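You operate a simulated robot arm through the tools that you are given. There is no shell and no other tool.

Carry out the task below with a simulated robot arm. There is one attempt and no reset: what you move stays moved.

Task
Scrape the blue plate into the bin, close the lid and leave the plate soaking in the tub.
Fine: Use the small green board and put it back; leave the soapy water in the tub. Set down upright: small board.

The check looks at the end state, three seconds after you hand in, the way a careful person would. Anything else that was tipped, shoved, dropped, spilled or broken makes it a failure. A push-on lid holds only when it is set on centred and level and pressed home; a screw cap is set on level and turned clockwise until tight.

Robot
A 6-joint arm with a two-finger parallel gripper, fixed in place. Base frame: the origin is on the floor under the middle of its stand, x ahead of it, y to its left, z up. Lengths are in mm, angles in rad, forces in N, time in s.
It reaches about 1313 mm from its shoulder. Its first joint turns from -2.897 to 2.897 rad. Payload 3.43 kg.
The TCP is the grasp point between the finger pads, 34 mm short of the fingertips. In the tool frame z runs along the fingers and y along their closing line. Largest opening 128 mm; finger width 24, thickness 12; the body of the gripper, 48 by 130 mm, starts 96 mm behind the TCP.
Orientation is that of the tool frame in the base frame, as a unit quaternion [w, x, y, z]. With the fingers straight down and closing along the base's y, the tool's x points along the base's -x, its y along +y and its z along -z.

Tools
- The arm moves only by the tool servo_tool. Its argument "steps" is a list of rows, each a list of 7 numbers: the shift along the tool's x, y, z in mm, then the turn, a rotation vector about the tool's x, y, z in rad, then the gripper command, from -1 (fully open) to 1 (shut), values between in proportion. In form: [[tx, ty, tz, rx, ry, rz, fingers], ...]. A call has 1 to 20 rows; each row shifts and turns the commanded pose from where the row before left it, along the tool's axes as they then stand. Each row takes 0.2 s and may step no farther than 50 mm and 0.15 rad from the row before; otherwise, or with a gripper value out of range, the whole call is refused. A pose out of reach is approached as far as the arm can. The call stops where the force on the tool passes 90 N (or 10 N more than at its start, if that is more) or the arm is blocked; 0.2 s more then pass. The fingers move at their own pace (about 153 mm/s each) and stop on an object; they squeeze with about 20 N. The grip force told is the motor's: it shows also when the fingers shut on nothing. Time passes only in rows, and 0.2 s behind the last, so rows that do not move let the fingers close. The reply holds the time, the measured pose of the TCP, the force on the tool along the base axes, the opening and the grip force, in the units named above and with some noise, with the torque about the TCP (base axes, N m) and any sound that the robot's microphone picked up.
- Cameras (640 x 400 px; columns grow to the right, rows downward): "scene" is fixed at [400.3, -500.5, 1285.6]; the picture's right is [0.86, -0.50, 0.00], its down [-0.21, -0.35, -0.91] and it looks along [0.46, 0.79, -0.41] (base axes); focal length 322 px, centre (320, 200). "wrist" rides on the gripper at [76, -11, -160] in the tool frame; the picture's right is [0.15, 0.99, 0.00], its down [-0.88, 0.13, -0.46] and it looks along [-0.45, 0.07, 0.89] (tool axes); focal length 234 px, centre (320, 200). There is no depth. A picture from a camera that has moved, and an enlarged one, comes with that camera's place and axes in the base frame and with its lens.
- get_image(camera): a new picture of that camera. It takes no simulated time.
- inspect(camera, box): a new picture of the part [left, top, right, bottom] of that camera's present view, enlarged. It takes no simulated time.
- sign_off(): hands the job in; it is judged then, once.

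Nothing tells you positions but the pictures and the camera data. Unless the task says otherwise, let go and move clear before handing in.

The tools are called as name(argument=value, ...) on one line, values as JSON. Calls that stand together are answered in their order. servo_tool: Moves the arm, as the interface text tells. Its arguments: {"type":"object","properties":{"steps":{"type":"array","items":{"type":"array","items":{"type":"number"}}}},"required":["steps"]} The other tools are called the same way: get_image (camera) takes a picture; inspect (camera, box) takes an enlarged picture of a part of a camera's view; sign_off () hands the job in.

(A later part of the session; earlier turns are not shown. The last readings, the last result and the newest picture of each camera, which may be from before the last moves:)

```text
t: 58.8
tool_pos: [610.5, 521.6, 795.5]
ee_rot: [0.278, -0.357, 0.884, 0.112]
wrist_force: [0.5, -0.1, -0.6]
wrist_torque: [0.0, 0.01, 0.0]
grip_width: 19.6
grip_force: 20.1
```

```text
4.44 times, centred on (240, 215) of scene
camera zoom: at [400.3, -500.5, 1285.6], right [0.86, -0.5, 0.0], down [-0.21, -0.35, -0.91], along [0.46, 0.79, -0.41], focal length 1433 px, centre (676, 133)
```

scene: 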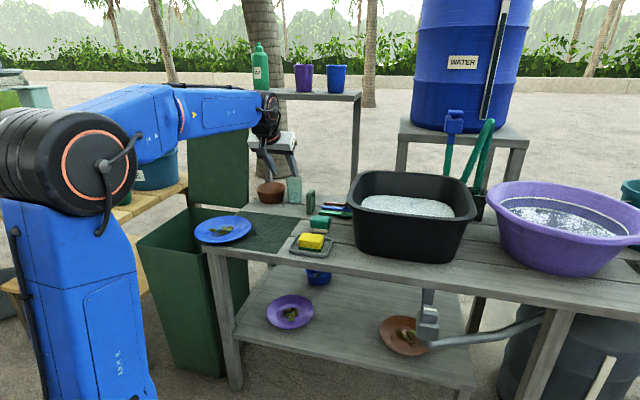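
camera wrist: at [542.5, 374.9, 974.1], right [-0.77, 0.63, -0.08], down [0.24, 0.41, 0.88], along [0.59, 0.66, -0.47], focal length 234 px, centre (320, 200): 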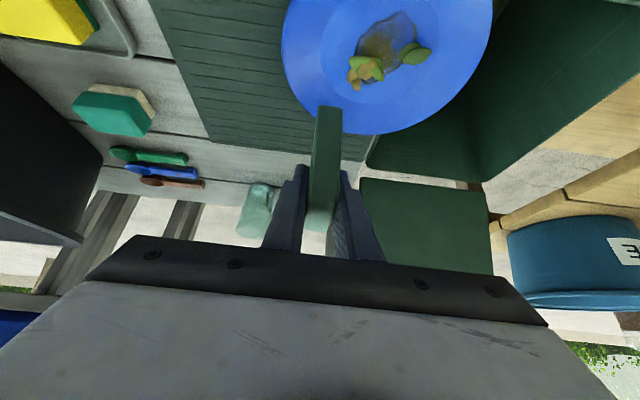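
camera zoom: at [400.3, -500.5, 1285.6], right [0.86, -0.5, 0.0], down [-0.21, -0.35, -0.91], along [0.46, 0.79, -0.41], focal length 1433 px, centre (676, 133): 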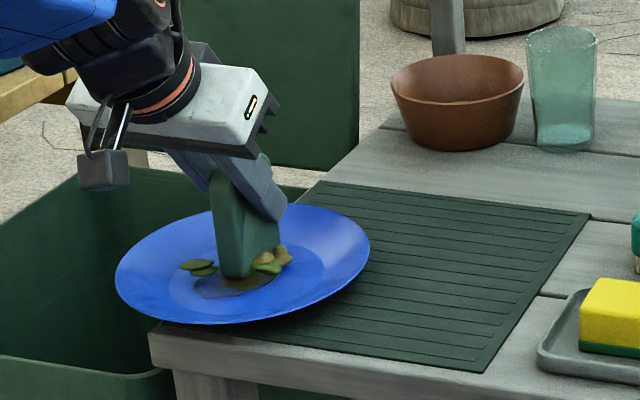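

The board passed over the cluster without moving any pieces; they're still at their original spots. I'll look closer before deciding how to engage them.

inspect(camera="wrist", box=[280, 70, 400, 170])

inspect(camera="scene", box=[225, 215, 275, 250])

```text
4.00 times, centred on (340, 120) of wrist
camera zoom: at [509.0, 407.5, 882.4], right [-0.77, 0.63, -0.08], down [0.24, 0.41, 0.88], along [0.59, 0.66, -0.47], focal length 937 px, centre (240, 520)
```

zoom: 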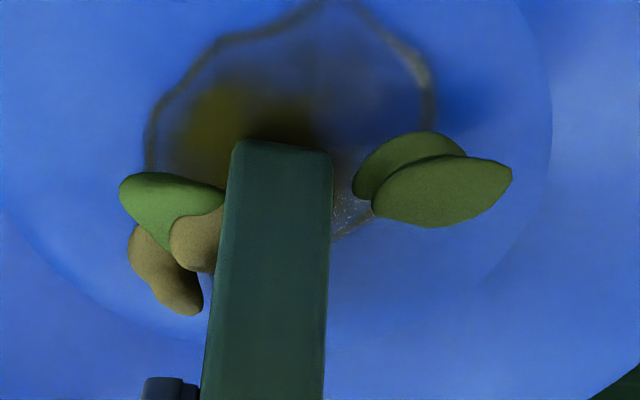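

```text
11.43 times, centred on (250, 232) of scene
camera zoom: at [400.3, -500.5, 1285.6], right [0.86, -0.5, 0.0], down [-0.21, -0.35, -0.91], along [0.46, 0.79, -0.41], focal length 3686 px, centre (1120, -171)
```

zoom: 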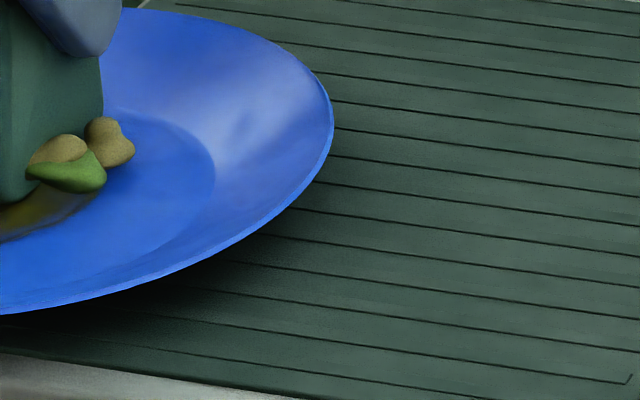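

The pieces appear to be stuck to the plate, so the board probably has to actually rub the surface. I'll lower it into light contact here, over the supported part of the plate, and try scraping.

servo_tool(steps=[[0.86, 0, 1.23, 0, 0, 0, 1], [0, 0, 0, 0, 0, 0, 1]])

```text
t: 59.4
tool_pos: [611.5, 519.9, 794.2]
ee_rot: [0.277, -0.357, 0.885, 0.113]
wrist_force: [0.3, -0.4, -1.3]
wrist_torque: [-0.02, 0.02, 0.01]
grip_width: 19.4
grip_force: 20.0
```

servo_tool(steps=[[0.6, 0, 0.82, 0, 0, 0, 1], [0, 0, 0, 0, 0, 0, 1]])

```text
t: 60.0
tool_pos: [611.3, 520.3, 794.4]
ee_rot: [0.279, -0.358, 0.884, 0.113]
wrist_force: [-1.2, 2.0, 12.0]
wrist_torque: [0.06, 0.09, -0.01]
grip_width: 19.6
grip_force: 19.9
```

There's contact at about 12 N. I'll go back to the right of the cluster, touch down lightly, and drag the board left while keeping contact.

servo_tool(steps=[[-4.6, 0, -6.55, 0, 0, 0, 1], [3.3, -19, -2.3, 0, 0, 0, 1], [0, -19, 0, 0, 0, 0, 1], [4.0, 0, 5.7, 0, 0, 0, 1], [0, 0, 0, 0, 0, 0, 1]])

inspect(camera="wrist", box=[200, 0, 440, 200])

```text
t: 61.2
tool_pos: [635.6, 490.4, 793.7]
ee_rot: [0.279, -0.358, 0.884, 0.113]
wrist_force: [0.0, 1.3, 7.6]
wrist_torque: [0.0, 0.0, -0.01]
grip_width: 19.7
grip_force: 20.0
```

```text
2.00 times, centred on (320, 100) of wrist
camera zoom: at [533.5, 377.2, 880.1], right [-0.77, 0.63, -0.08], down [0.24, 0.41, 0.88], along [0.59, 0.66, -0.47], focal length 468 px, centre (320, 400)
```

zoom: 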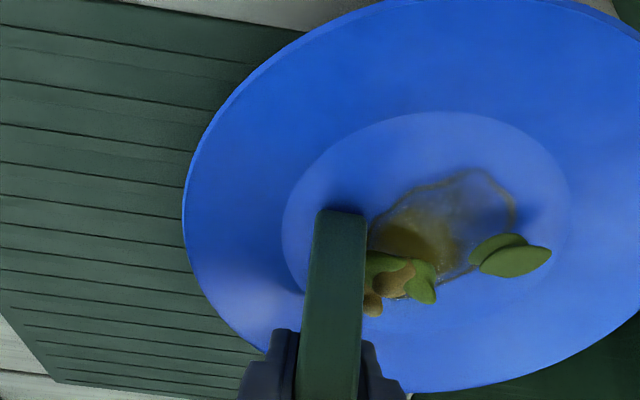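

servo_tool(steps=[[0, 6, 0, 0, 0, 0, 1], [0, 6, 0, 0, 0, 0, 1], [0, 6, 0, 0, 0, 0, 1]])

inspect(camera="wrist", box=[200, 0, 440, 200])

inspect(camera="scene", box=[190, 170, 290, 260])

```text
t: 62.0
tool_pos: [623.9, 504.1, 793.1]
ee_rot: [0.279, -0.358, 0.884, 0.113]
wrist_force: [3.8, -3.2, 14.7]
wrist_torque: [-0.19, -0.13, 0.04]
grip_width: 19.6
grip_force: 20.3
```

```text
2.00 times, centred on (320, 100) of wrist
camera zoom: at [520.7, 390.1, 880.1], right [-0.77, 0.63, -0.08], down [0.24, 0.41, 0.88], along [0.59, 0.66, -0.47], focal length 468 px, centre (320, 400)
```

zoom: 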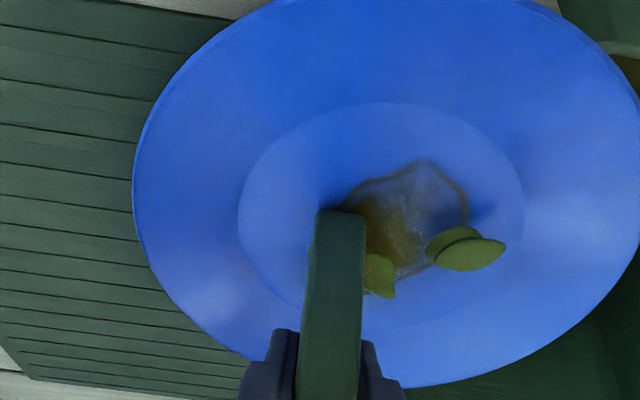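

```text
4.44 times, centred on (240, 215) of scene
camera zoom: at [400.3, -500.5, 1285.6], right [0.86, -0.5, 0.0], down [-0.21, -0.35, -0.91], along [0.46, 0.79, -0.41], focal length 1433 px, centre (676, 133)
```

zoom: 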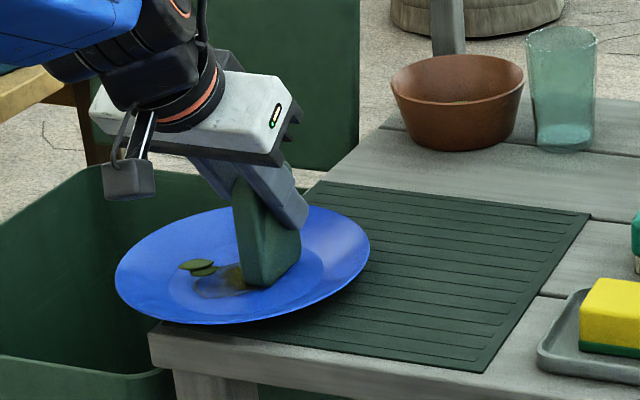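

servo_tool(steps=[[-0.3, 6, -0.4, 0, 0, 0, 1], [0, 6, 0, 0, 0, 0, 1], [0, 6, 0, 0, 0, 0, 1], [0, 6, 0, 0, 0, 0, 1]])

inspect(camera="wrist", box=[200, 0, 440, 200])

inspect(camera="scene", box=[190, 170, 290, 260])

```text
t: 63.0
tool_pos: [606.0, 521.8, 792.6]
ee_rot: [0.279, -0.358, 0.884, 0.112]
wrist_force: [0.3, -1.0, 4.6]
wrist_torque: [-0.05, -0.1, -0.02]
grip_width: 19.6
grip_force: 19.9
```

```text
2.00 times, centred on (320, 100) of wrist
camera zoom: at [503.7, 407.9, 880.3], right [-0.77, 0.63, -0.08], down [0.24, 0.41, 0.88], along [0.59, 0.66, -0.47], focal length 468 px, centre (320, 400)
```

zoom: 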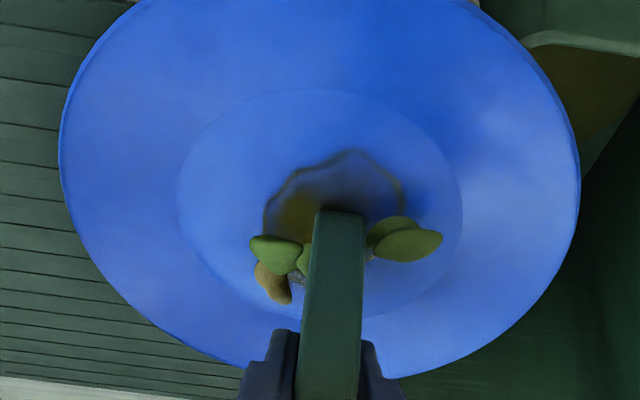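

```text
4.44 times, centred on (240, 215) of scene
camera zoom: at [400.3, -500.5, 1285.6], right [0.86, -0.5, 0.0], down [-0.21, -0.35, -0.91], along [0.46, 0.79, -0.41], focal length 1433 px, centre (676, 133)
```

zoom: 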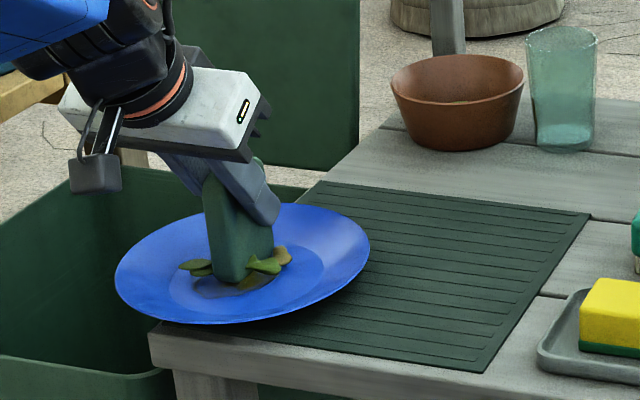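

Rubbing in place doesn't move the pieces. I'll complete the full stroke, following the rim profile all the way off the edge above the bin, and watch whether that takes them along.

servo_tool(steps=[[-0.57, 8, -0.82, 0, 0, 0, 1], [0, 8, 0, 0, 0, 0, 1], [0, 8, 0, 0, 0, 0, 1], [0, 8, 0, 0, 0, 0, 1], [-0.86, 8, -1.23, 0, 0, 0, 1]])

inspect(camera="wrist", box=[200, 0, 440, 200])

inspect(camera="scene", box=[190, 170, 290, 260])

```text
t: 64.2
tool_pos: [578.3, 548.0, 796.4]
ee_rot: [0.277, -0.358, 0.884, 0.113]
wrist_force: [1.0, 0.4, -0.4]
wrist_torque: [0.01, 0.0, 0.0]
grip_width: 19.1
grip_force: 20.1
```

```text
2.00 times, centred on (320, 100) of wrist
camera zoom: at [475.6, 435.8, 883.6], right [-0.77, 0.63, -0.08], down [0.24, 0.41, 0.88], along [0.59, 0.66, -0.47], focal length 468 px, centre (320, 400)
```

zoom: 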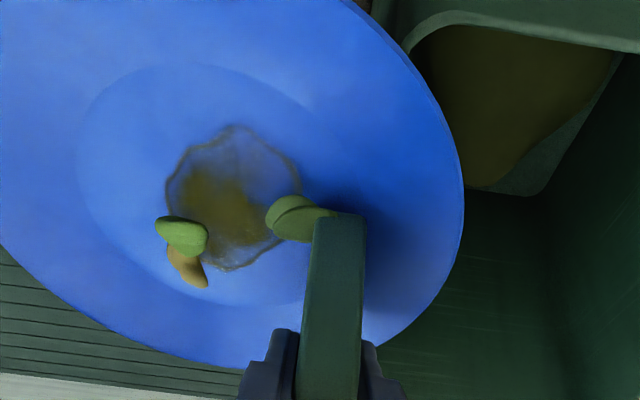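

```text
4.44 times, centred on (240, 215) of scene
camera zoom: at [400.3, -500.5, 1285.6], right [0.86, -0.5, 0.0], down [-0.21, -0.35, -0.91], along [0.46, 0.79, -0.41], focal length 1433 px, centre (676, 133)
```

zoom: 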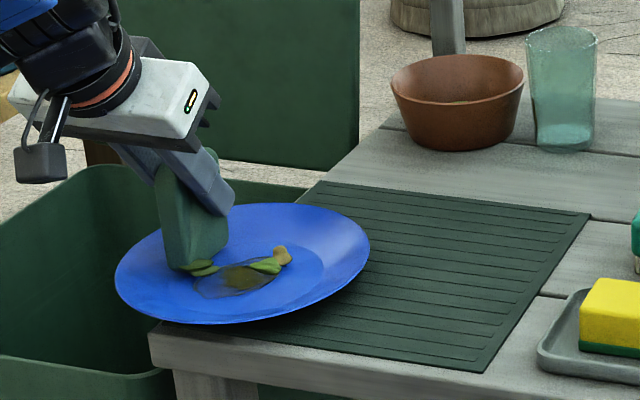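

inspect(camera="scene", box=[215, 210, 265, 245])

inspect(camera="wrist", box=[260, 60, 400, 170])

```text
11.43 times, centred on (240, 228) of scene
camera zoom: at [400.3, -500.5, 1285.6], right [0.86, -0.5, 0.0], down [-0.21, -0.35, -0.91], along [0.46, 0.79, -0.41], focal length 3686 px, centre (1234, -114)
```

zoom: 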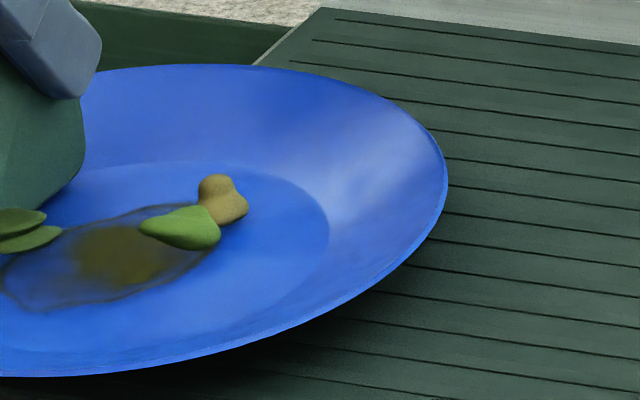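

```text
3.64 times, centred on (330, 115) of wrist
camera zoom: at [475.6, 435.8, 883.6], right [-0.77, 0.63, -0.08], down [0.24, 0.41, 0.88], along [0.59, 0.66, -0.47], focal length 852 px, centre (284, 509)
```

zoom: 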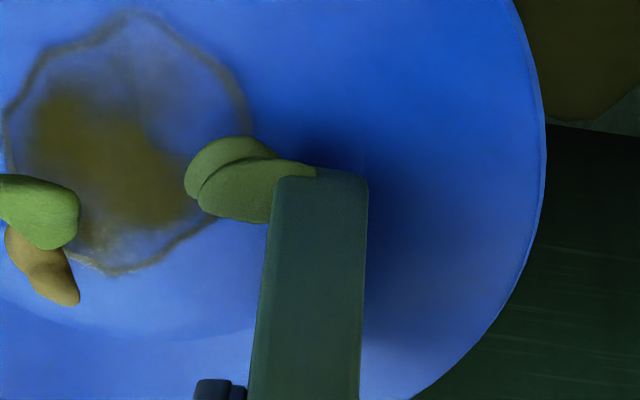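

Two of the pieces are gone from the plate after the stroke, so contact scraping does work. I'll check the bin and the surroundings for where they went.

get_image(camera="wrist")

get_image(camera="scene")

inspect(camera="wrist", box=[380, 0, 640, 200])

inspect(camera="scene", box=[120, 190, 260, 380])

```text
taken
camera wrist: at [475.6, 435.8, 883.6], right [-0.77, 0.63, -0.08], down [0.24, 0.41, 0.88], along [0.59, 0.66, -0.47], focal length 234 px, centre (320, 200)
```

wrist: 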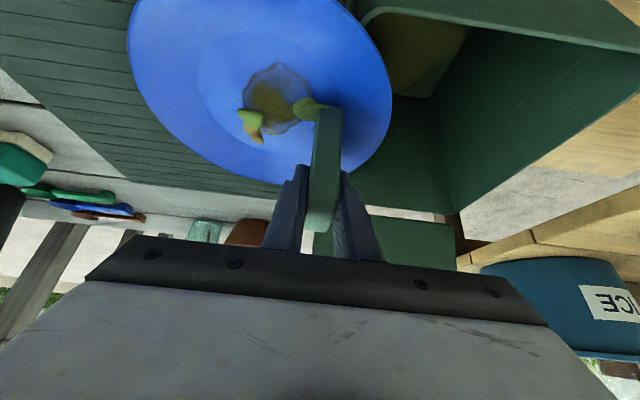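

```text
taken
```

scene: 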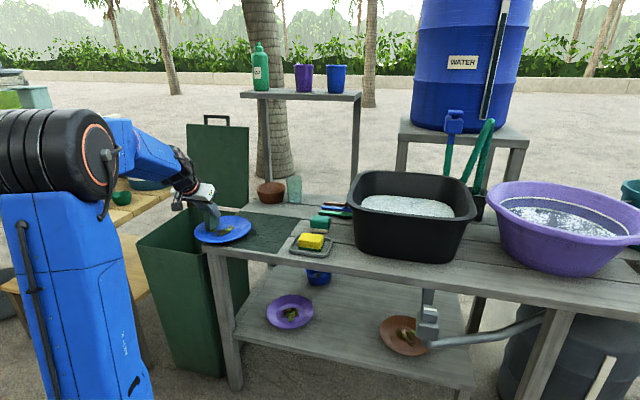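

```text
2.00 times, centred on (510, 100) of wrist
camera zoom: at [475.6, 435.8, 883.6], right [-0.77, 0.63, -0.08], down [0.24, 0.41, 0.88], along [0.59, 0.66, -0.47], focal length 468 px, centre (-60, 400)
```

zoom: 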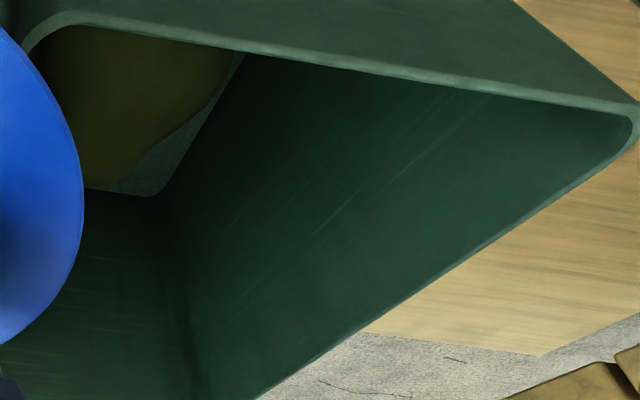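

```text
2.11 times, centred on (190, 285) of scene
camera zoom: at [400.3, -500.5, 1285.6], right [0.86, -0.5, 0.0], down [-0.21, -0.35, -0.91], along [0.46, 0.79, -0.41], focal length 679 px, centre (594, 21)
```

zoom: 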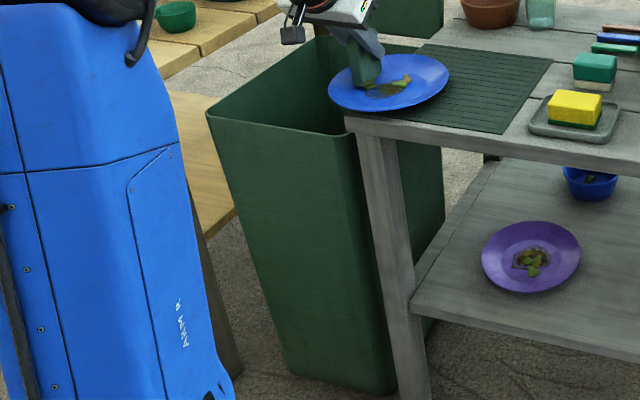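

I see no stray pieces on the mat or floor. I'll finish the stroke over the left rim so anything carried by the board drops into the bin.

servo_tool(steps=[[-0.6, 8, -0.9, 0, 0, 0, 1], [-1.3, 8, -1.9, 0, 0, 0, 1], [-1.4, 8, -2.0, 0, 0, 0, 1], [-1.4, 8, -2.0, 0, 0, 0, 1]])

inspect(camera="wrist", box=[200, 0, 440, 200])

inspect(camera="scene", box=[190, 170, 290, 260])

```text
t: 65.2
tool_pos: [556.7, 573.5, 806.0]
ee_rot: [0.279, -0.357, 0.884, 0.113]
wrist_force: [0.9, -0.2, 0.7]
wrist_torque: [0.0, -0.03, 0.04]
grip_width: 19.2
grip_force: 19.8
```

```text
2.00 times, centred on (320, 100) of wrist
camera zoom: at [454.2, 459.1, 892.0], right [-0.77, 0.63, -0.08], down [0.24, 0.41, 0.88], along [0.59, 0.66, -0.47], focal length 468 px, centre (320, 400)
```

zoom: 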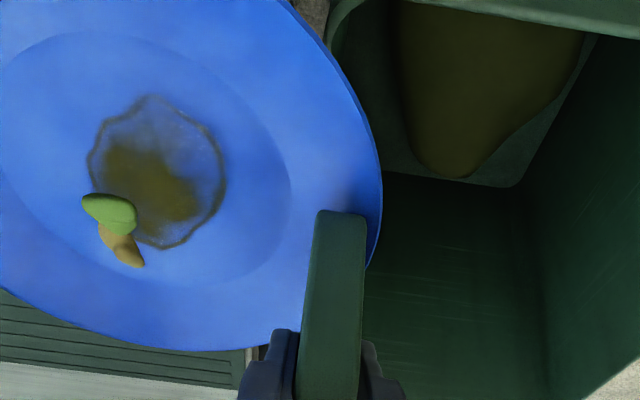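

```text
4.44 times, centred on (240, 215) of scene
camera zoom: at [400.3, -500.5, 1285.6], right [0.86, -0.5, 0.0], down [-0.21, -0.35, -0.91], along [0.46, 0.79, -0.41], focal length 1433 px, centre (676, 133)
```

zoom: 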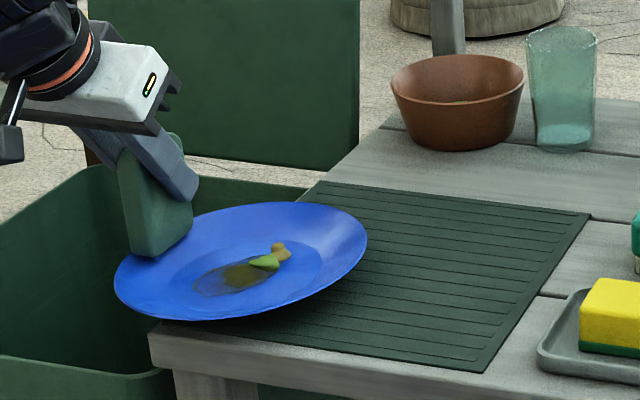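

The dark leaves are gone too, leaving two pieces. I'll finish moving clear past the rim and then check the plate and the bin.

servo_tool(steps=[[-0.9, 8, -1.3, 0, 0, 0, 1], [0, 8, 0, 0, 0, 0, 1], [0, 8, 0, 0, 0, 0, 1], [0, 8, 0, 0, 0, 0, 1], [-11.5, 0, -16.4, 0, 0, 0, 1]])

get_image(camera="wrist")

inspect(camera="scene", box=[190, 170, 290, 260])

```text
t: 66.4
tool_pos: [533.5, 597.1, 826.2]
ee_rot: [0.279, -0.357, 0.885, 0.112]
wrist_force: [0.5, 0.1, 0.4]
wrist_torque: [0.0, -0.03, 0.01]
grip_width: 19.5
grip_force: 19.6
```

```text
taken
camera wrist: at [430.9, 483.3, 912.5], right [-0.77, 0.63, -0.08], down [0.24, 0.41, 0.88], along [0.59, 0.66, -0.47], focal length 234 px, centre (320, 200)
```

wrist: 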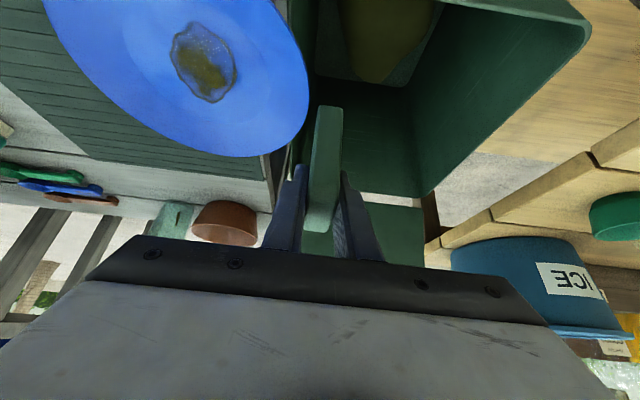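

```text
4.44 times, centred on (240, 215) of scene
camera zoom: at [400.3, -500.5, 1285.6], right [0.86, -0.5, 0.0], down [-0.21, -0.35, -0.91], along [0.46, 0.79, -0.41], focal length 1433 px, centre (676, 133)
```

zoom: 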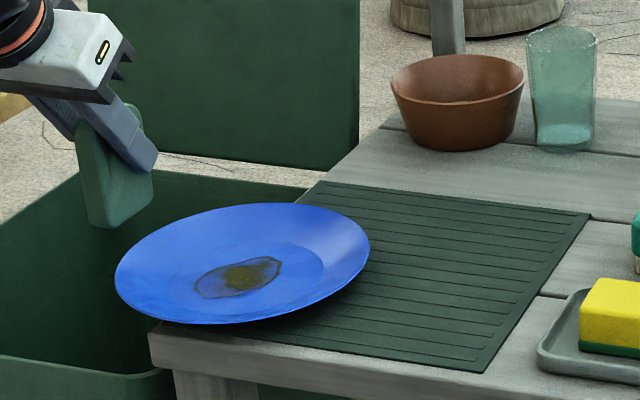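

All the solid scraps are off the plate and only the sauce stain remains. I'll check the bin's contents and the plate surface more closely.

inspect(camera="wrist", box=[280, 0, 600, 200])

inspect(camera="wrist", box=[40, 0, 320, 170])

inspect(camera="scene", box=[130, 200, 240, 260])

```text
2.00 times, centred on (440, 100) of wrist
camera zoom: at [430.9, 483.3, 912.5], right [-0.77, 0.63, -0.08], down [0.24, 0.41, 0.88], along [0.59, 0.66, -0.47], focal length 468 px, centre (80, 400)
```

zoom: 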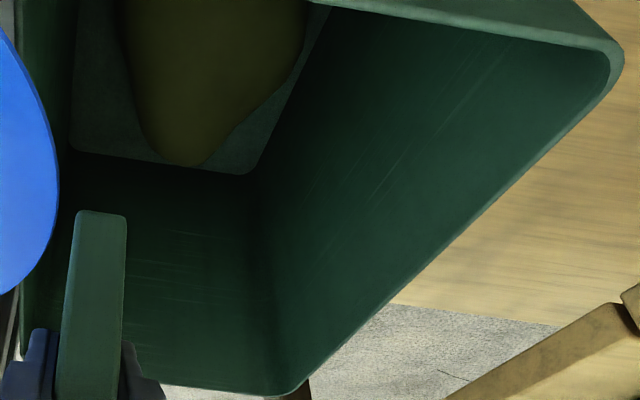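

```text
2.29 times, centred on (180, 85) of wrist
camera zoom: at [430.9, 483.3, 912.5], right [-0.77, 0.63, -0.08], down [0.24, 0.41, 0.88], along [0.59, 0.66, -0.47], focal length 535 px, centre (640, 463)
```

zoom: 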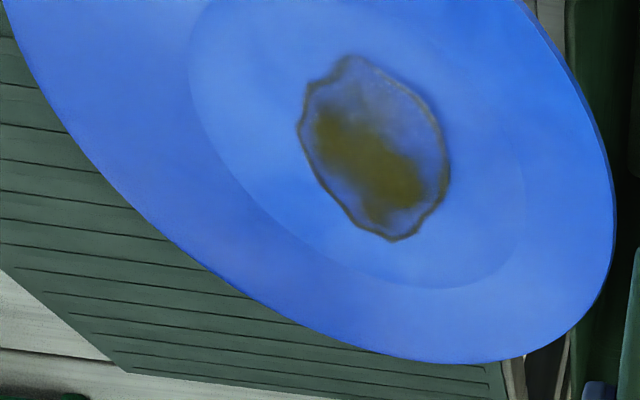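

```text
5.82 times, centred on (185, 230) of scene
camera zoom: at [400.3, -500.5, 1285.6], right [0.86, -0.5, 0.0], down [-0.21, -0.35, -0.91], along [0.46, 0.79, -0.41], focal length 1876 px, centre (1106, 26)
```

zoom: 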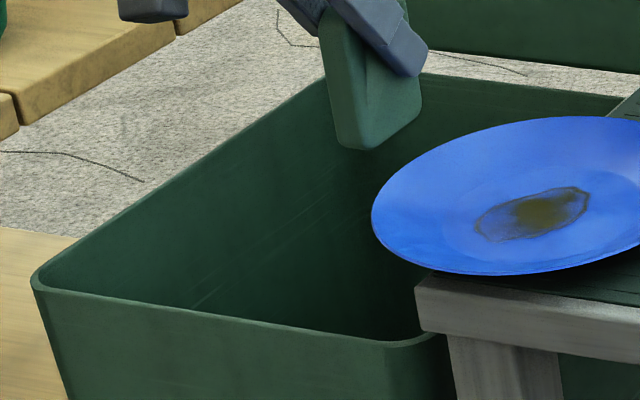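

The plate now carries only a stain. I'll do one more contact stroke across the stain to see whether more comes off.

servo_tool(steps=[[4.8, -38.1, -3.4, 0, 0, 0, 1], [4.8, -38.1, -3.4, 0, 0, 0, 1], [4.8, -38.1, -3.4, 0, 0, 0, 1], [4.8, -38.1, -3.4, 0, 0, 0, 1], [8.8, 0, 12.5, 0, 0, 0, 1], [8.8, 0, 12.5, 0, 0, 0, 1], [0, 0, 0, 0, 0, 0, 1]])

inspect(camera="wrist", box=[200, 0, 440, 200])

```text
t: 68.0
tool_pos: [623.1, 470.4, 793.5]
ee_rot: [0.278, -0.357, 0.885, 0.112]
wrist_force: [0.0, -0.2, 0.0]
wrist_torque: [-0.02, -0.01, -0.01]
grip_width: 19.5
grip_force: 19.3
```

```text
2.00 times, centred on (320, 100) of wrist
camera zoom: at [520.7, 356.3, 881.0], right [-0.77, 0.63, -0.08], down [0.24, 0.41, 0.88], along [0.59, 0.66, -0.47], focal length 468 px, centre (320, 400)
```

zoom: 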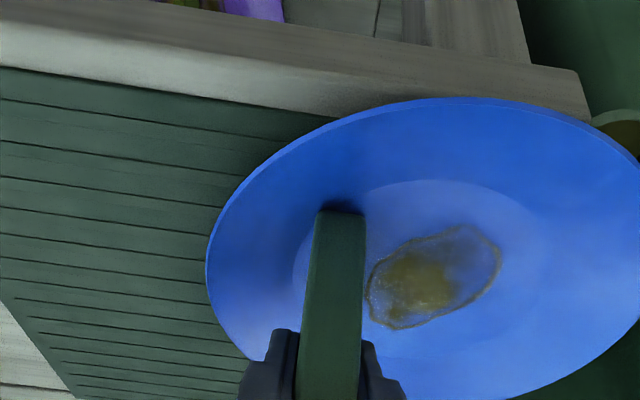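

servo_tool(steps=[[0.5, 0, 0.7, 0, 0, 0, 1], [0, 0, 0, 0, 0, 0, 1]])

```text
t: 68.6
tool_pos: [621.9, 470.1, 793.7]
ee_rot: [0.277, -0.357, 0.885, 0.112]
wrist_force: [0.1, -1.6, 0.6]
wrist_torque: [-0.02, -0.03, -0.02]
grip_width: 19.4
grip_force: 20.1
```

servo_tool(steps=[[0.4, 0, 0.6, 0, 0, 0, 1], [0, 6, 0, 0, 0, 0, 1], [0, 6, 0, 0, 0, 0, 1], [0, 6, 0, 0, 0, 0, 1]])

inspect(camera="wrist", box=[200, 0, 440, 200])

```text
t: 69.6
tool_pos: [609.4, 483.6, 793.5]
ee_rot: [0.278, -0.358, 0.884, 0.112]
wrist_force: [-0.5, -0.5, -1.1]
wrist_torque: [0.02, -0.01, 0.0]
grip_width: 19.5
grip_force: 19.6
```

```text
2.00 times, centred on (320, 100) of wrist
camera zoom: at [507.7, 369.5, 880.8], right [-0.77, 0.63, -0.08], down [0.24, 0.41, 0.88], along [0.59, 0.66, -0.47], focal length 468 px, centre (320, 400)
```

zoom: 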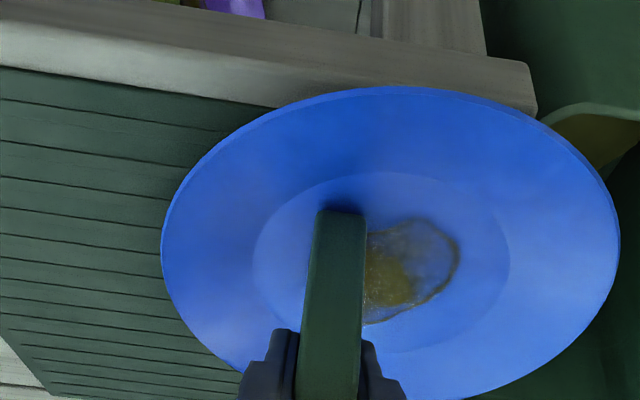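

servo_tool(steps=[[0.5, 0, 0.75, 0, 0, 0, 1], [0, 0, 0, 0, 0, 0, 1]])

```text
t: 70.2
tool_pos: [611.0, 483.3, 792.9]
ee_rot: [0.279, -0.356, 0.885, 0.113]
wrist_force: [-0.1, -1.0, 1.3]
wrist_torque: [0.03, 0.0, 0.01]
grip_width: 19.9
grip_force: 20.1
```

servo_tool(steps=[[0.2, 5, 0.3, 0, 0, 0, 1], [0, 5, 0, 0, 0, 0, 1], [0, 5, 0, 0, 0, 0, 1], [0, 5, 0, 0, 0, 0, 1], [0, 5, 0, 0, 0, 0, 1]])

inspect(camera="wrist", box=[200, 0, 440, 200])

inspect(camera="scene", box=[190, 170, 290, 260])

```text
t: 71.4
tool_pos: [594.0, 499.8, 793.4]
ee_rot: [0.277, -0.357, 0.885, 0.112]
wrist_force: [2.7, -2.6, 10.7]
wrist_torque: [-0.09, -0.16, -0.04]
grip_width: 19.5
grip_force: 20.2
```

```text
2.00 times, centred on (320, 100) of wrist
camera zoom: at [490.8, 386.7, 880.0], right [-0.77, 0.63, -0.08], down [0.24, 0.41, 0.88], along [0.59, 0.66, -0.47], focal length 468 px, centre (320, 400)
```

zoom: 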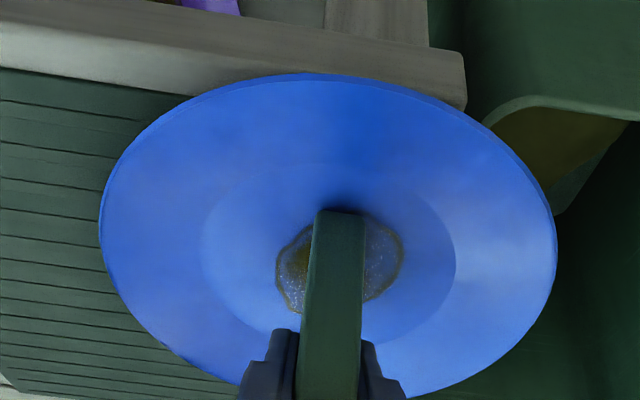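

```text
4.44 times, centred on (240, 215) of scene
camera zoom: at [400.3, -500.5, 1285.6], right [0.86, -0.5, 0.0], down [-0.21, -0.35, -0.91], along [0.46, 0.79, -0.41], focal length 1433 px, centre (676, 133)
```

zoom: 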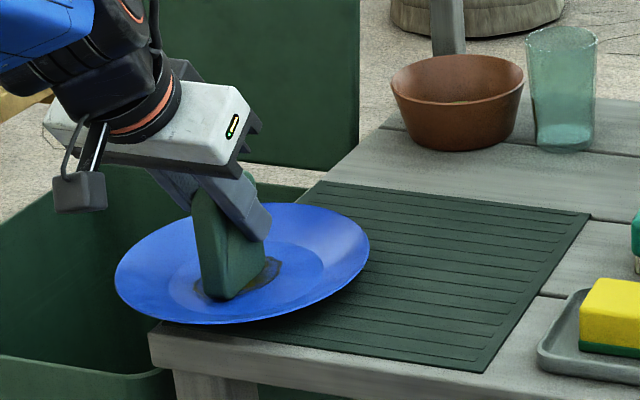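

servo_tool(steps=[[-0.3, 6, -0.4, 0, 0, 0, 1], [-0.3, 6, -0.4, 0, 0, 0, 1], [-0.3, 7, -0.4, 0, 0, 0, 1], [0, 8, 0, 0, 0, 0, 1], [0, 8, 0, 0, 0, 0, 1], [-0.86, 8, -1.23, 0, 0, 0, 1], [-1.3, 8, -1.9, 0, 0, 0, 1], [-1.4, 8, -2.0, 0, 0, 0, 1], [-1.4, 8, -2.0, 0, 0, 0, 1], [-1.4, 8, -2.0, 0, 0, 0, 1], [-0.9, 8, -1.3, 0, 0, 0, 1], [0, 8, 0, 0, 0, 0, 1], [0, 8, 0, 0, 0, 0, 1], [-11.5, 0, -16.4, 0, 0, 0, 1]])

get_image(camera="wrist")

inspect(camera="scene", box=[190, 170, 290, 260])

```text
t: 74.4
tool_pos: [522.5, 572.7, 826.6]
ee_rot: [0.279, -0.357, 0.884, 0.112]
wrist_force: [-0.6, 0.4, -0.4]
wrist_torque: [0.03, 0.02, 0.02]
grip_width: 19.5
grip_force: 19.3
```

```text
taken
camera wrist: at [421.6, 459.2, 913.8], right [-0.77, 0.63, -0.08], down [0.24, 0.41, 0.88], along [0.59, 0.66, -0.47], focal length 234 px, centre (320, 200)
```

wrist: 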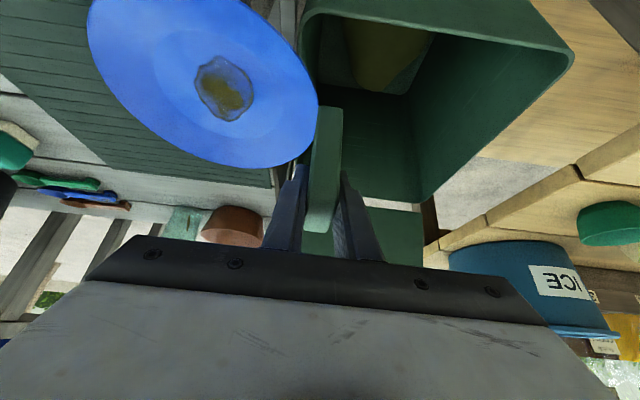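

```text
4.44 times, centred on (240, 215) of scene
camera zoom: at [400.3, -500.5, 1285.6], right [0.86, -0.5, 0.0], down [-0.21, -0.35, -0.91], along [0.46, 0.79, -0.41], focal length 1433 px, centre (676, 133)
```

zoom: 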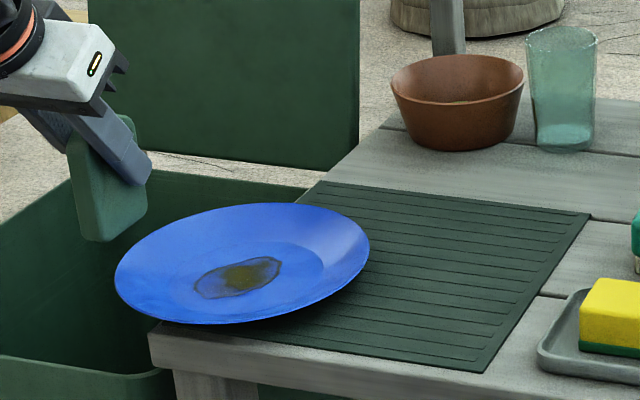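

The stain is unaffected, so it's just surface colour left for soaking; the solid scraps are off. Next I'll return the board to where it stood.

servo_tool(steps=[[-18.2, 0, -26, 0, 0, 0, 1], [-18.2, 0, -26, 0, 0, 0, 1], [-21.5, -34.2, 15, 0, 0, 0, 1], [-21.5, -34.2, 15, 0, 0, 0, 1], [-21.5, -34.2, 15, 0, 0, 0, 1], [-21.5, -34.2, 15, 0, 0, 0, 1], [-21.5, -34.2, 15, 0, 0, 0, 1], [-21.5, -34.2, 15, 0, 0, 0, 1], [-21.5, -34.2, 15, 0, 0, 0, 1], [-21.5, -34.2, 15, 0, 0, 0, 1], [-21.5, -34.2, 15, 0, 0, 0, 1], [-21.5, -34.2, 15, 0, 0, 0, 1], [0, 0, 0, 0, 0, 0, 1]])

get_image(camera="wrist")

inspect(camera="scene", box=[250, 130, 370, 230])

```text
t: 77.2
tool_pos: [950.8, 509.1, 892.6]
ee_rot: [0.278, -0.358, 0.884, 0.112]
wrist_force: [0.0, 0.3, -0.9]
wrist_torque: [0.02, 0.02, 0.02]
grip_width: 19.5
grip_force: 19.9
```

```text
taken
camera wrist: at [849.6, 395.6, 979.9], right [-0.77, 0.63, -0.08], down [0.24, 0.41, 0.88], along [0.59, 0.66, -0.47], focal length 234 px, centre (320, 200)
```

wrist: 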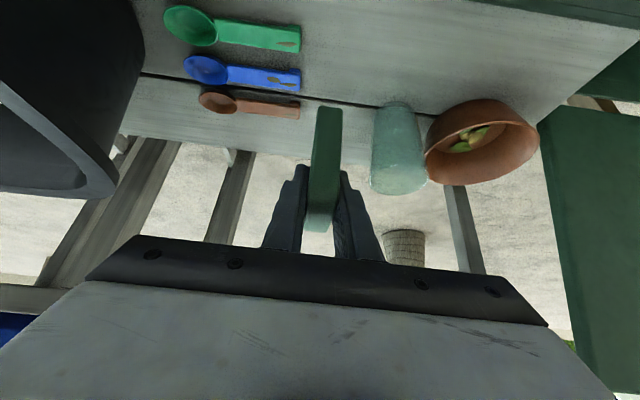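

```text
4.00 times, centred on (310, 180) of scene
camera zoom: at [400.3, -500.5, 1285.6], right [0.86, -0.5, 0.0], down [-0.21, -0.35, -0.91], along [0.46, 0.79, -0.41], focal length 1290 px, centre (360, 280)
```

zoom: 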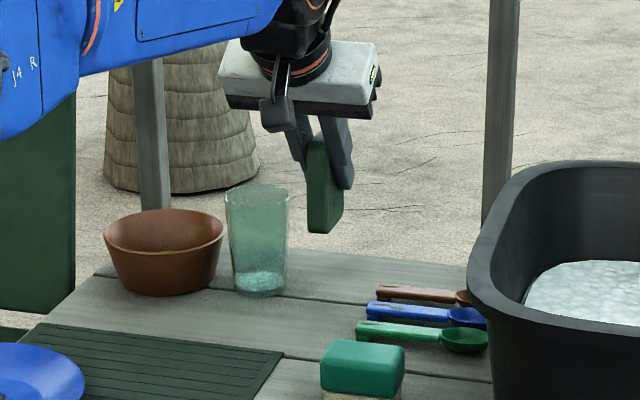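

servo_tool(steps=[[21, 0.8, 27.5, 0, 0, 0, 1], [20, 0.8, 28.5, 0, 0, 0, 1], [14, 0, 20, 0, 0, 0, 1], [4, 0, 5.7, 0, 0, 0, 1], [0, 0, 0, 0, 0, 0, 1]])

inspect(camera="wrist", box=[200, 0, 440, 200])

inspect(camera="scene", box=[270, 150, 350, 220])

```text
t: 78.4
tool_pos: [946.9, 509.0, 790.8]
ee_rot: [0.277, -0.358, 0.885, 0.112]
wrist_force: [-0.2, -0.3, -0.5]
wrist_torque: [0.01, 0.0, -0.01]
grip_width: 19.5
grip_force: 20.5
```

```text
2.00 times, centred on (320, 100) of wrist
camera zoom: at [845.2, 395.4, 877.9], right [-0.77, 0.63, -0.08], down [0.24, 0.41, 0.88], along [0.59, 0.66, -0.47], focal length 468 px, centre (320, 400)
```

zoom: 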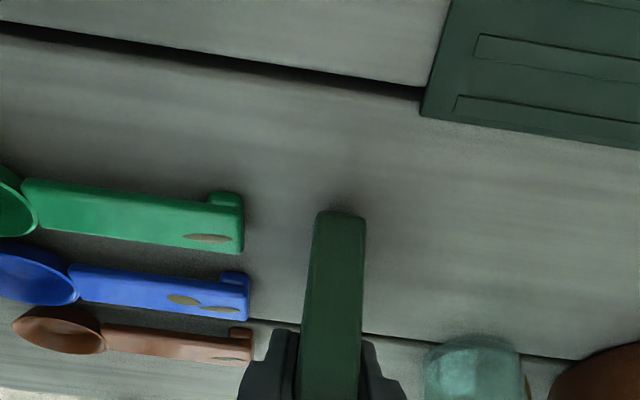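

```text
5.71 times, centred on (310, 185) of scene
camera zoom: at [400.3, -500.5, 1285.6], right [0.86, -0.5, 0.0], down [-0.21, -0.35, -0.91], along [0.46, 0.79, -0.41], focal length 1843 px, centre (377, 286)
```

zoom: 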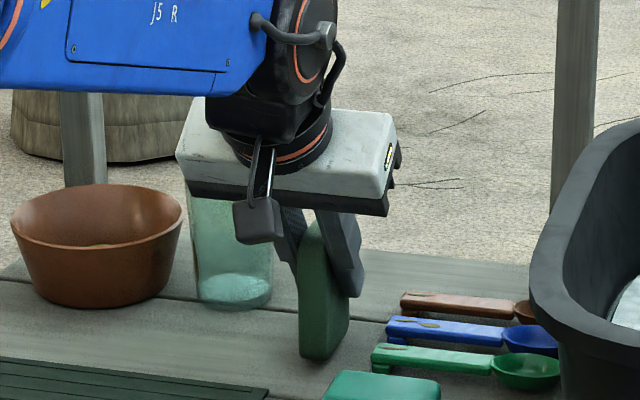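

servo_tool(steps=[[1.4, 0, 2.0, 0, 0, 0, 1], [0.6, 0, 0.8, 0, 0, 0, 1], [0, 0, 0, 0, 0, 0, 1]])

```text
t: 79.2
tool_pos: [948.0, 508.7, 787.3]
ee_rot: [0.279, -0.357, 0.884, 0.112]
wrist_force: [0.5, -0.3, -0.1]
wrist_torque: [0.01, -0.02, -0.03]
grip_width: 19.5
grip_force: 20.1
```

servo_tool(steps=[[0.6, 0, 0.8, 0, 0, 0, 1], [0, 0, 0, 0, 0, 0, 1]])

```text
t: 79.8
tool_pos: [946.8, 508.4, 786.0]
ee_rot: [0.278, -0.357, 0.885, 0.112]
wrist_force: [0.7, -0.1, -0.9]
wrist_torque: [-0.01, 0.02, 0.01]
grip_width: 19.2
grip_force: 20.3
```

servo_tool(steps=[[0.4, 0, 0.6, 0, 0, 0, 1], [0, 0, 0, 0, 0, 0, 1]])

```text
t: 80.4
tool_pos: [948.5, 509.1, 784.5]
ee_rot: [0.279, -0.357, 0.884, 0.113]
wrist_force: [0.0, -0.4, 1.4]
wrist_torque: [0.03, -0.08, 0.0]
grip_width: 19.4
grip_force: 19.9
```

Light contact with the table is confirmed. I'll release the board gently.

servo_tool(steps=[[0, 0, 0, 0, 0, 0, 0.64], [0, 0, 0, 0, 0, 0, 0.55], [0, 0, 0, 0, 0, 0, 0.3], [0, 0, 0, 0, 0, 0, 0.06]])

inspect(camera="wrist", box=[200, 0, 440, 200])

inspect(camera="scene", box=[270, 150, 350, 220])

```text
t: 81.4
tool_pos: [948.0, 509.0, 784.0]
ee_rot: [0.278, -0.357, 0.885, 0.112]
wrist_force: [-1.1, 0.3, 0.2]
wrist_torque: [-0.01, 0.04, -0.01]
grip_width: 60.0
grip_force: 0.0
```

```text
2.00 times, centred on (320, 100) of wrist
camera zoom: at [845.8, 395.2, 871.8], right [-0.77, 0.63, -0.08], down [0.24, 0.41, 0.88], along [0.59, 0.66, -0.47], focal length 468 px, centre (320, 400)
```

zoom: 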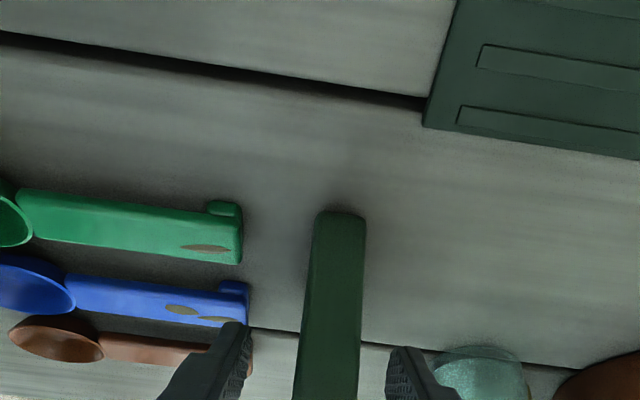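

```text
5.71 times, centred on (310, 185) of scene
camera zoom: at [400.3, -500.5, 1285.6], right [0.86, -0.5, 0.0], down [-0.21, -0.35, -0.91], along [0.46, 0.79, -0.41], focal length 1843 px, centre (377, 286)
```

zoom: 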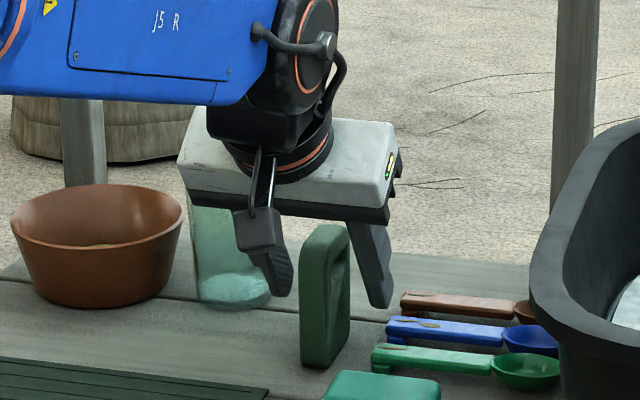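

The board stands upright. I'll back out along the finger axis.

servo_tool(steps=[[0, 0, -15, 0, 0, 0, 0.06], [0, 0, -25, 0, 0, 0, 0.06], [0, 0, -40, 0, 0, 0, 0.06], [0, 0, -40, 0, 0, 0, 0.06]])

inspect(camera="scene", box=[280, 170, 360, 220])

get_image(camera="wrist")

```text
t: 82.4
tool_pos: [900.6, 462.6, 883.5]
ee_rot: [0.278, -0.358, 0.884, 0.112]
wrist_force: [0.0, -0.5, -1.0]
wrist_torque: [-0.04, -0.01, -0.03]
grip_width: 60.4
grip_force: 0.0
```

```text
8.00 times, centred on (320, 195) of scene
camera zoom: at [400.3, -500.5, 1285.6], right [0.86, -0.5, 0.0], down [-0.21, -0.35, -0.91], along [0.46, 0.79, -0.41], focal length 2580 px, centre (320, 240)
```

zoom: 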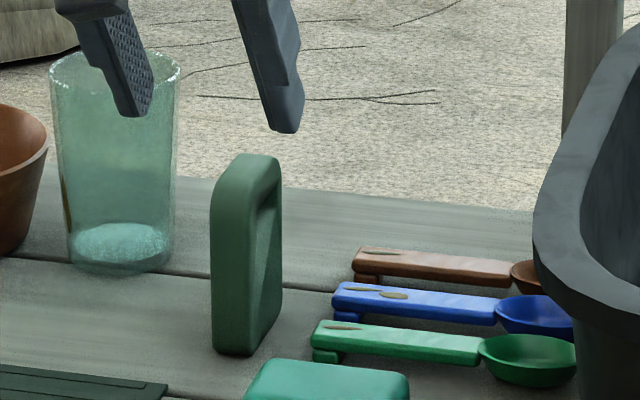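

```text
taken
camera wrist: at [797.8, 349.2, 970.8], right [-0.77, 0.63, -0.08], down [0.24, 0.42, 0.88], along [0.59, 0.66, -0.47], focal length 234 px, centre (320, 200)
```

wrist: 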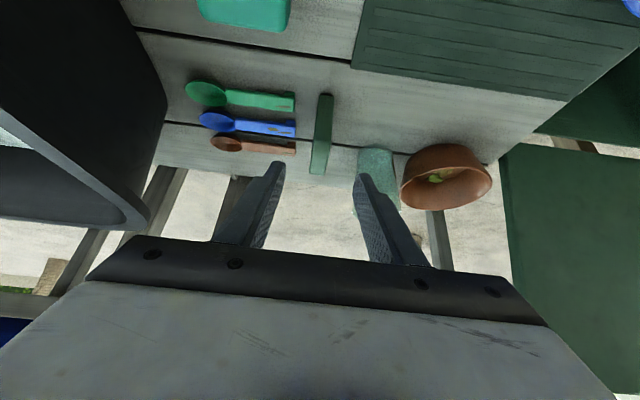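

The board is back exactly where it stood. Next I'll set up to grasp the plate by its overhanging left rim, with the fingers pointing right along the table and closing vertically, starting by moving over the bin.

servo_tool(steps=[[-23, 0, -32.8, 0, 0, 0, 0.06], [-23, 0, -32.8, 0, 0, 0, 0.06], [13.5, 40.4, -9.5, 0, 0, 0, 0.3], [13.5, 40.4, -9.5, 0, 0, 0, 0.3], [13.5, 40.4, -9.5, 0, 0, 0, 0.3], [13.5, 40.4, -9.5, 0, 0, 0, 0.3], [13.5, 40.4, -9.5, 0, 0, 0, 0.3], [13.5, 40.4, -9.5, 0, 0, 0, 0.3], [13.5, 40.4, -9.5, 0, 0, 0, 0.3], [13.5, 40.4, -9.5, 0, 0, 0, 0.3], [13.5, 40.4, -9.5, 0, 0, 0, 0.3], [13.5, 40.4, -9.5, 0, 0, 0, 0.3], [13.5, 40.4, -9.5, 0, 0, 0, 0.3], [0, 0, 0, 0, 0.1222, 0, 0.3], [0, 0, 0, 0, 0.1222, 0, 0.3], [0, 0, 0, 0, 0.1222, 0, 0.3], [0, 0, 0, 0, 0.1222, 0, 0.3], [0, 0, 0, 0, 0.1222, 0, 0.3]])

get_image(camera="wrist")

get_image(camera="scene")

```text
t: 86.2
tool_pos: [458.7, 653.9, 964.0]
ee_rot: [-0.001, -0.374, 0.927, -0.001]
wrist_force: [-0.3, -0.6, 0.8]
wrist_torque: [0.05, -0.02, -0.01]
grip_width: 44.6
grip_force: 0.1
```

```text
taken
camera wrist: at [413.3, 594.9, 1124.3], right [-0.79, 0.61, 0.0], down [0.54, 0.71, 0.45], along [0.28, 0.36, -0.89], focal length 234 px, centre (320, 200)
```

wrist: 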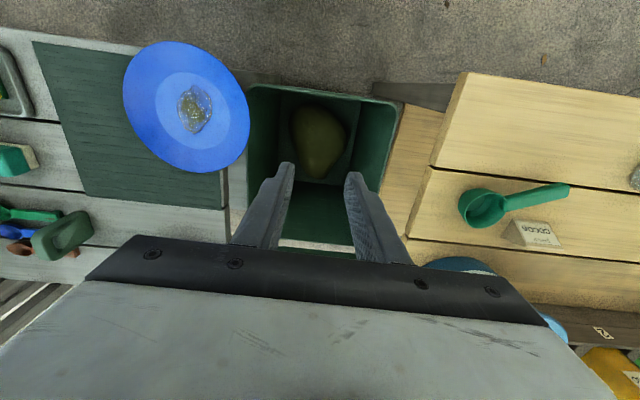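

```text
taken
```

scene: 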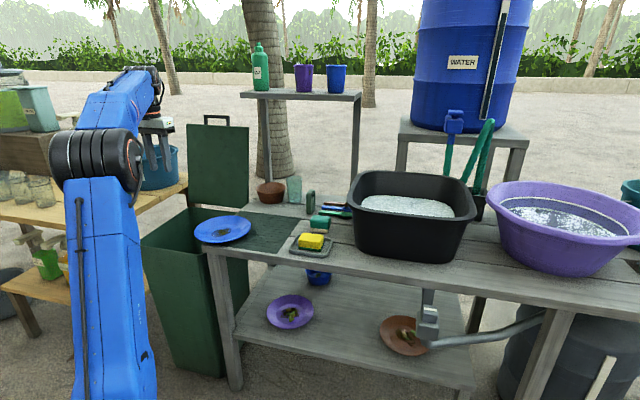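

inspect(camera="wrist", box=[230, 70, 420, 260])

inspect(camera="wrist", box=[20, 20, 270, 200])

```text
2.11 times, centred on (325, 165) of wrist
camera zoom: at [413.3, 594.9, 1124.3], right [-0.79, 0.61, 0.0], down [0.54, 0.71, 0.45], along [0.28, 0.36, -0.89], focal length 493 px, centre (310, 274)
```

zoom: 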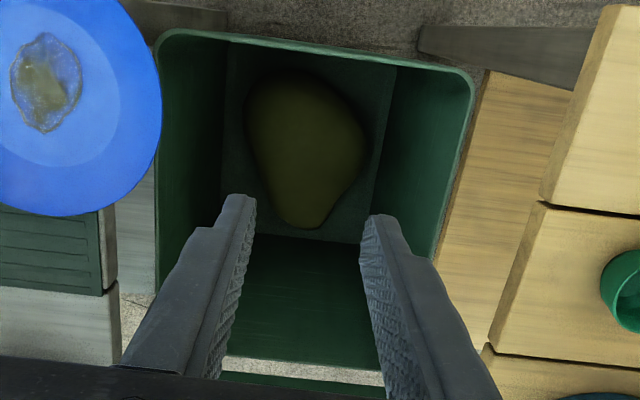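

```text
2.22 times, centred on (145, 110) of wrist
camera zoom: at [413.3, 594.9, 1124.3], right [-0.79, 0.61, 0.0], down [0.54, 0.71, 0.45], along [0.28, 0.36, -0.89], focal length 520 px, centre (709, 400)
```

zoom: 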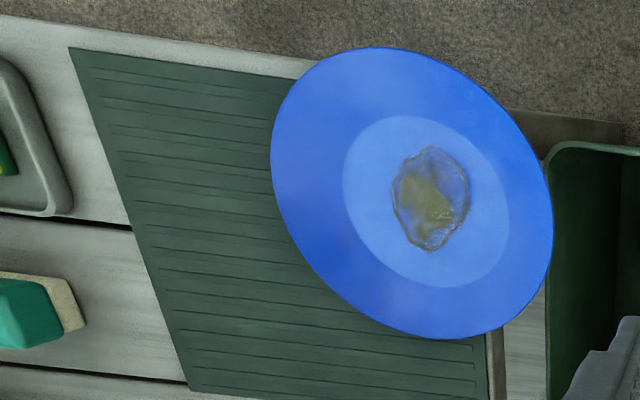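

The solid scraps are gone from the plate. I'll rotate the tool so the fingers point right along the table, about 16° below horizontal, still well above the bin.

servo_tool(steps=[[0, 0, 0, 0.1433, 0, 0, 0.3], [0, 0, 0, 0.1433, 0, 0, 0.3], [0, 0, 0, 0.1433, 0, 0, 0.3], [0, 0, 0, 0.1433, 0, 0, 0.3], [0, 0, 0, 0.1433, 0, 0, 0.3], [0, 0, 0, 0.1433, 0, 0, 0.3], [0, 0, 0, 0.1433, 0, 0, 0.3], [0, 0, 0, 0.1433, 0, 0, 0.3], [0, 0, 0, 0.1433, 0, 0, 0.3]])

get_image(camera="wrist")

get_image(camera="scene")

```text
t: 88.2
tool_pos: [528.8, 558.8, 838.9]
ee_rot: [0.233, -0.309, 0.742, -0.548]
wrist_force: [0.3, 0.4, -0.4]
wrist_torque: [0.03, 0.03, 0.04]
grip_width: 45.0
grip_force: 0.1
out of reach, approached as far as the arm can: row 4, 5, 6, 7, 8, 9
```

```text
taken
camera wrist: at [369.8, 610.1, 894.8], right [-0.3, 0.1, -0.95], down [0.28, 0.96, 0.01], along [0.91, -0.26, -0.32], focal length 234 px, centre (320, 200)
```

wrist: 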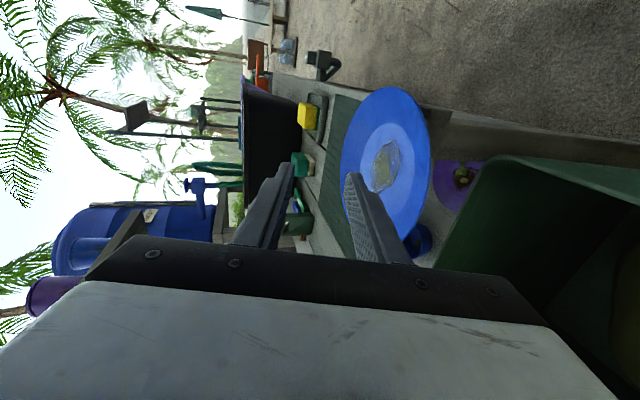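

```text
taken
```

scene: 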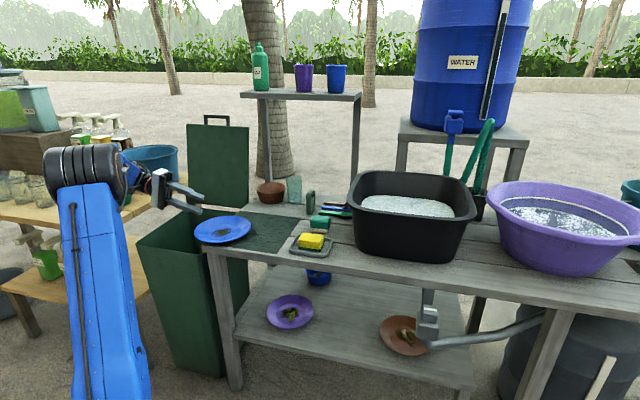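

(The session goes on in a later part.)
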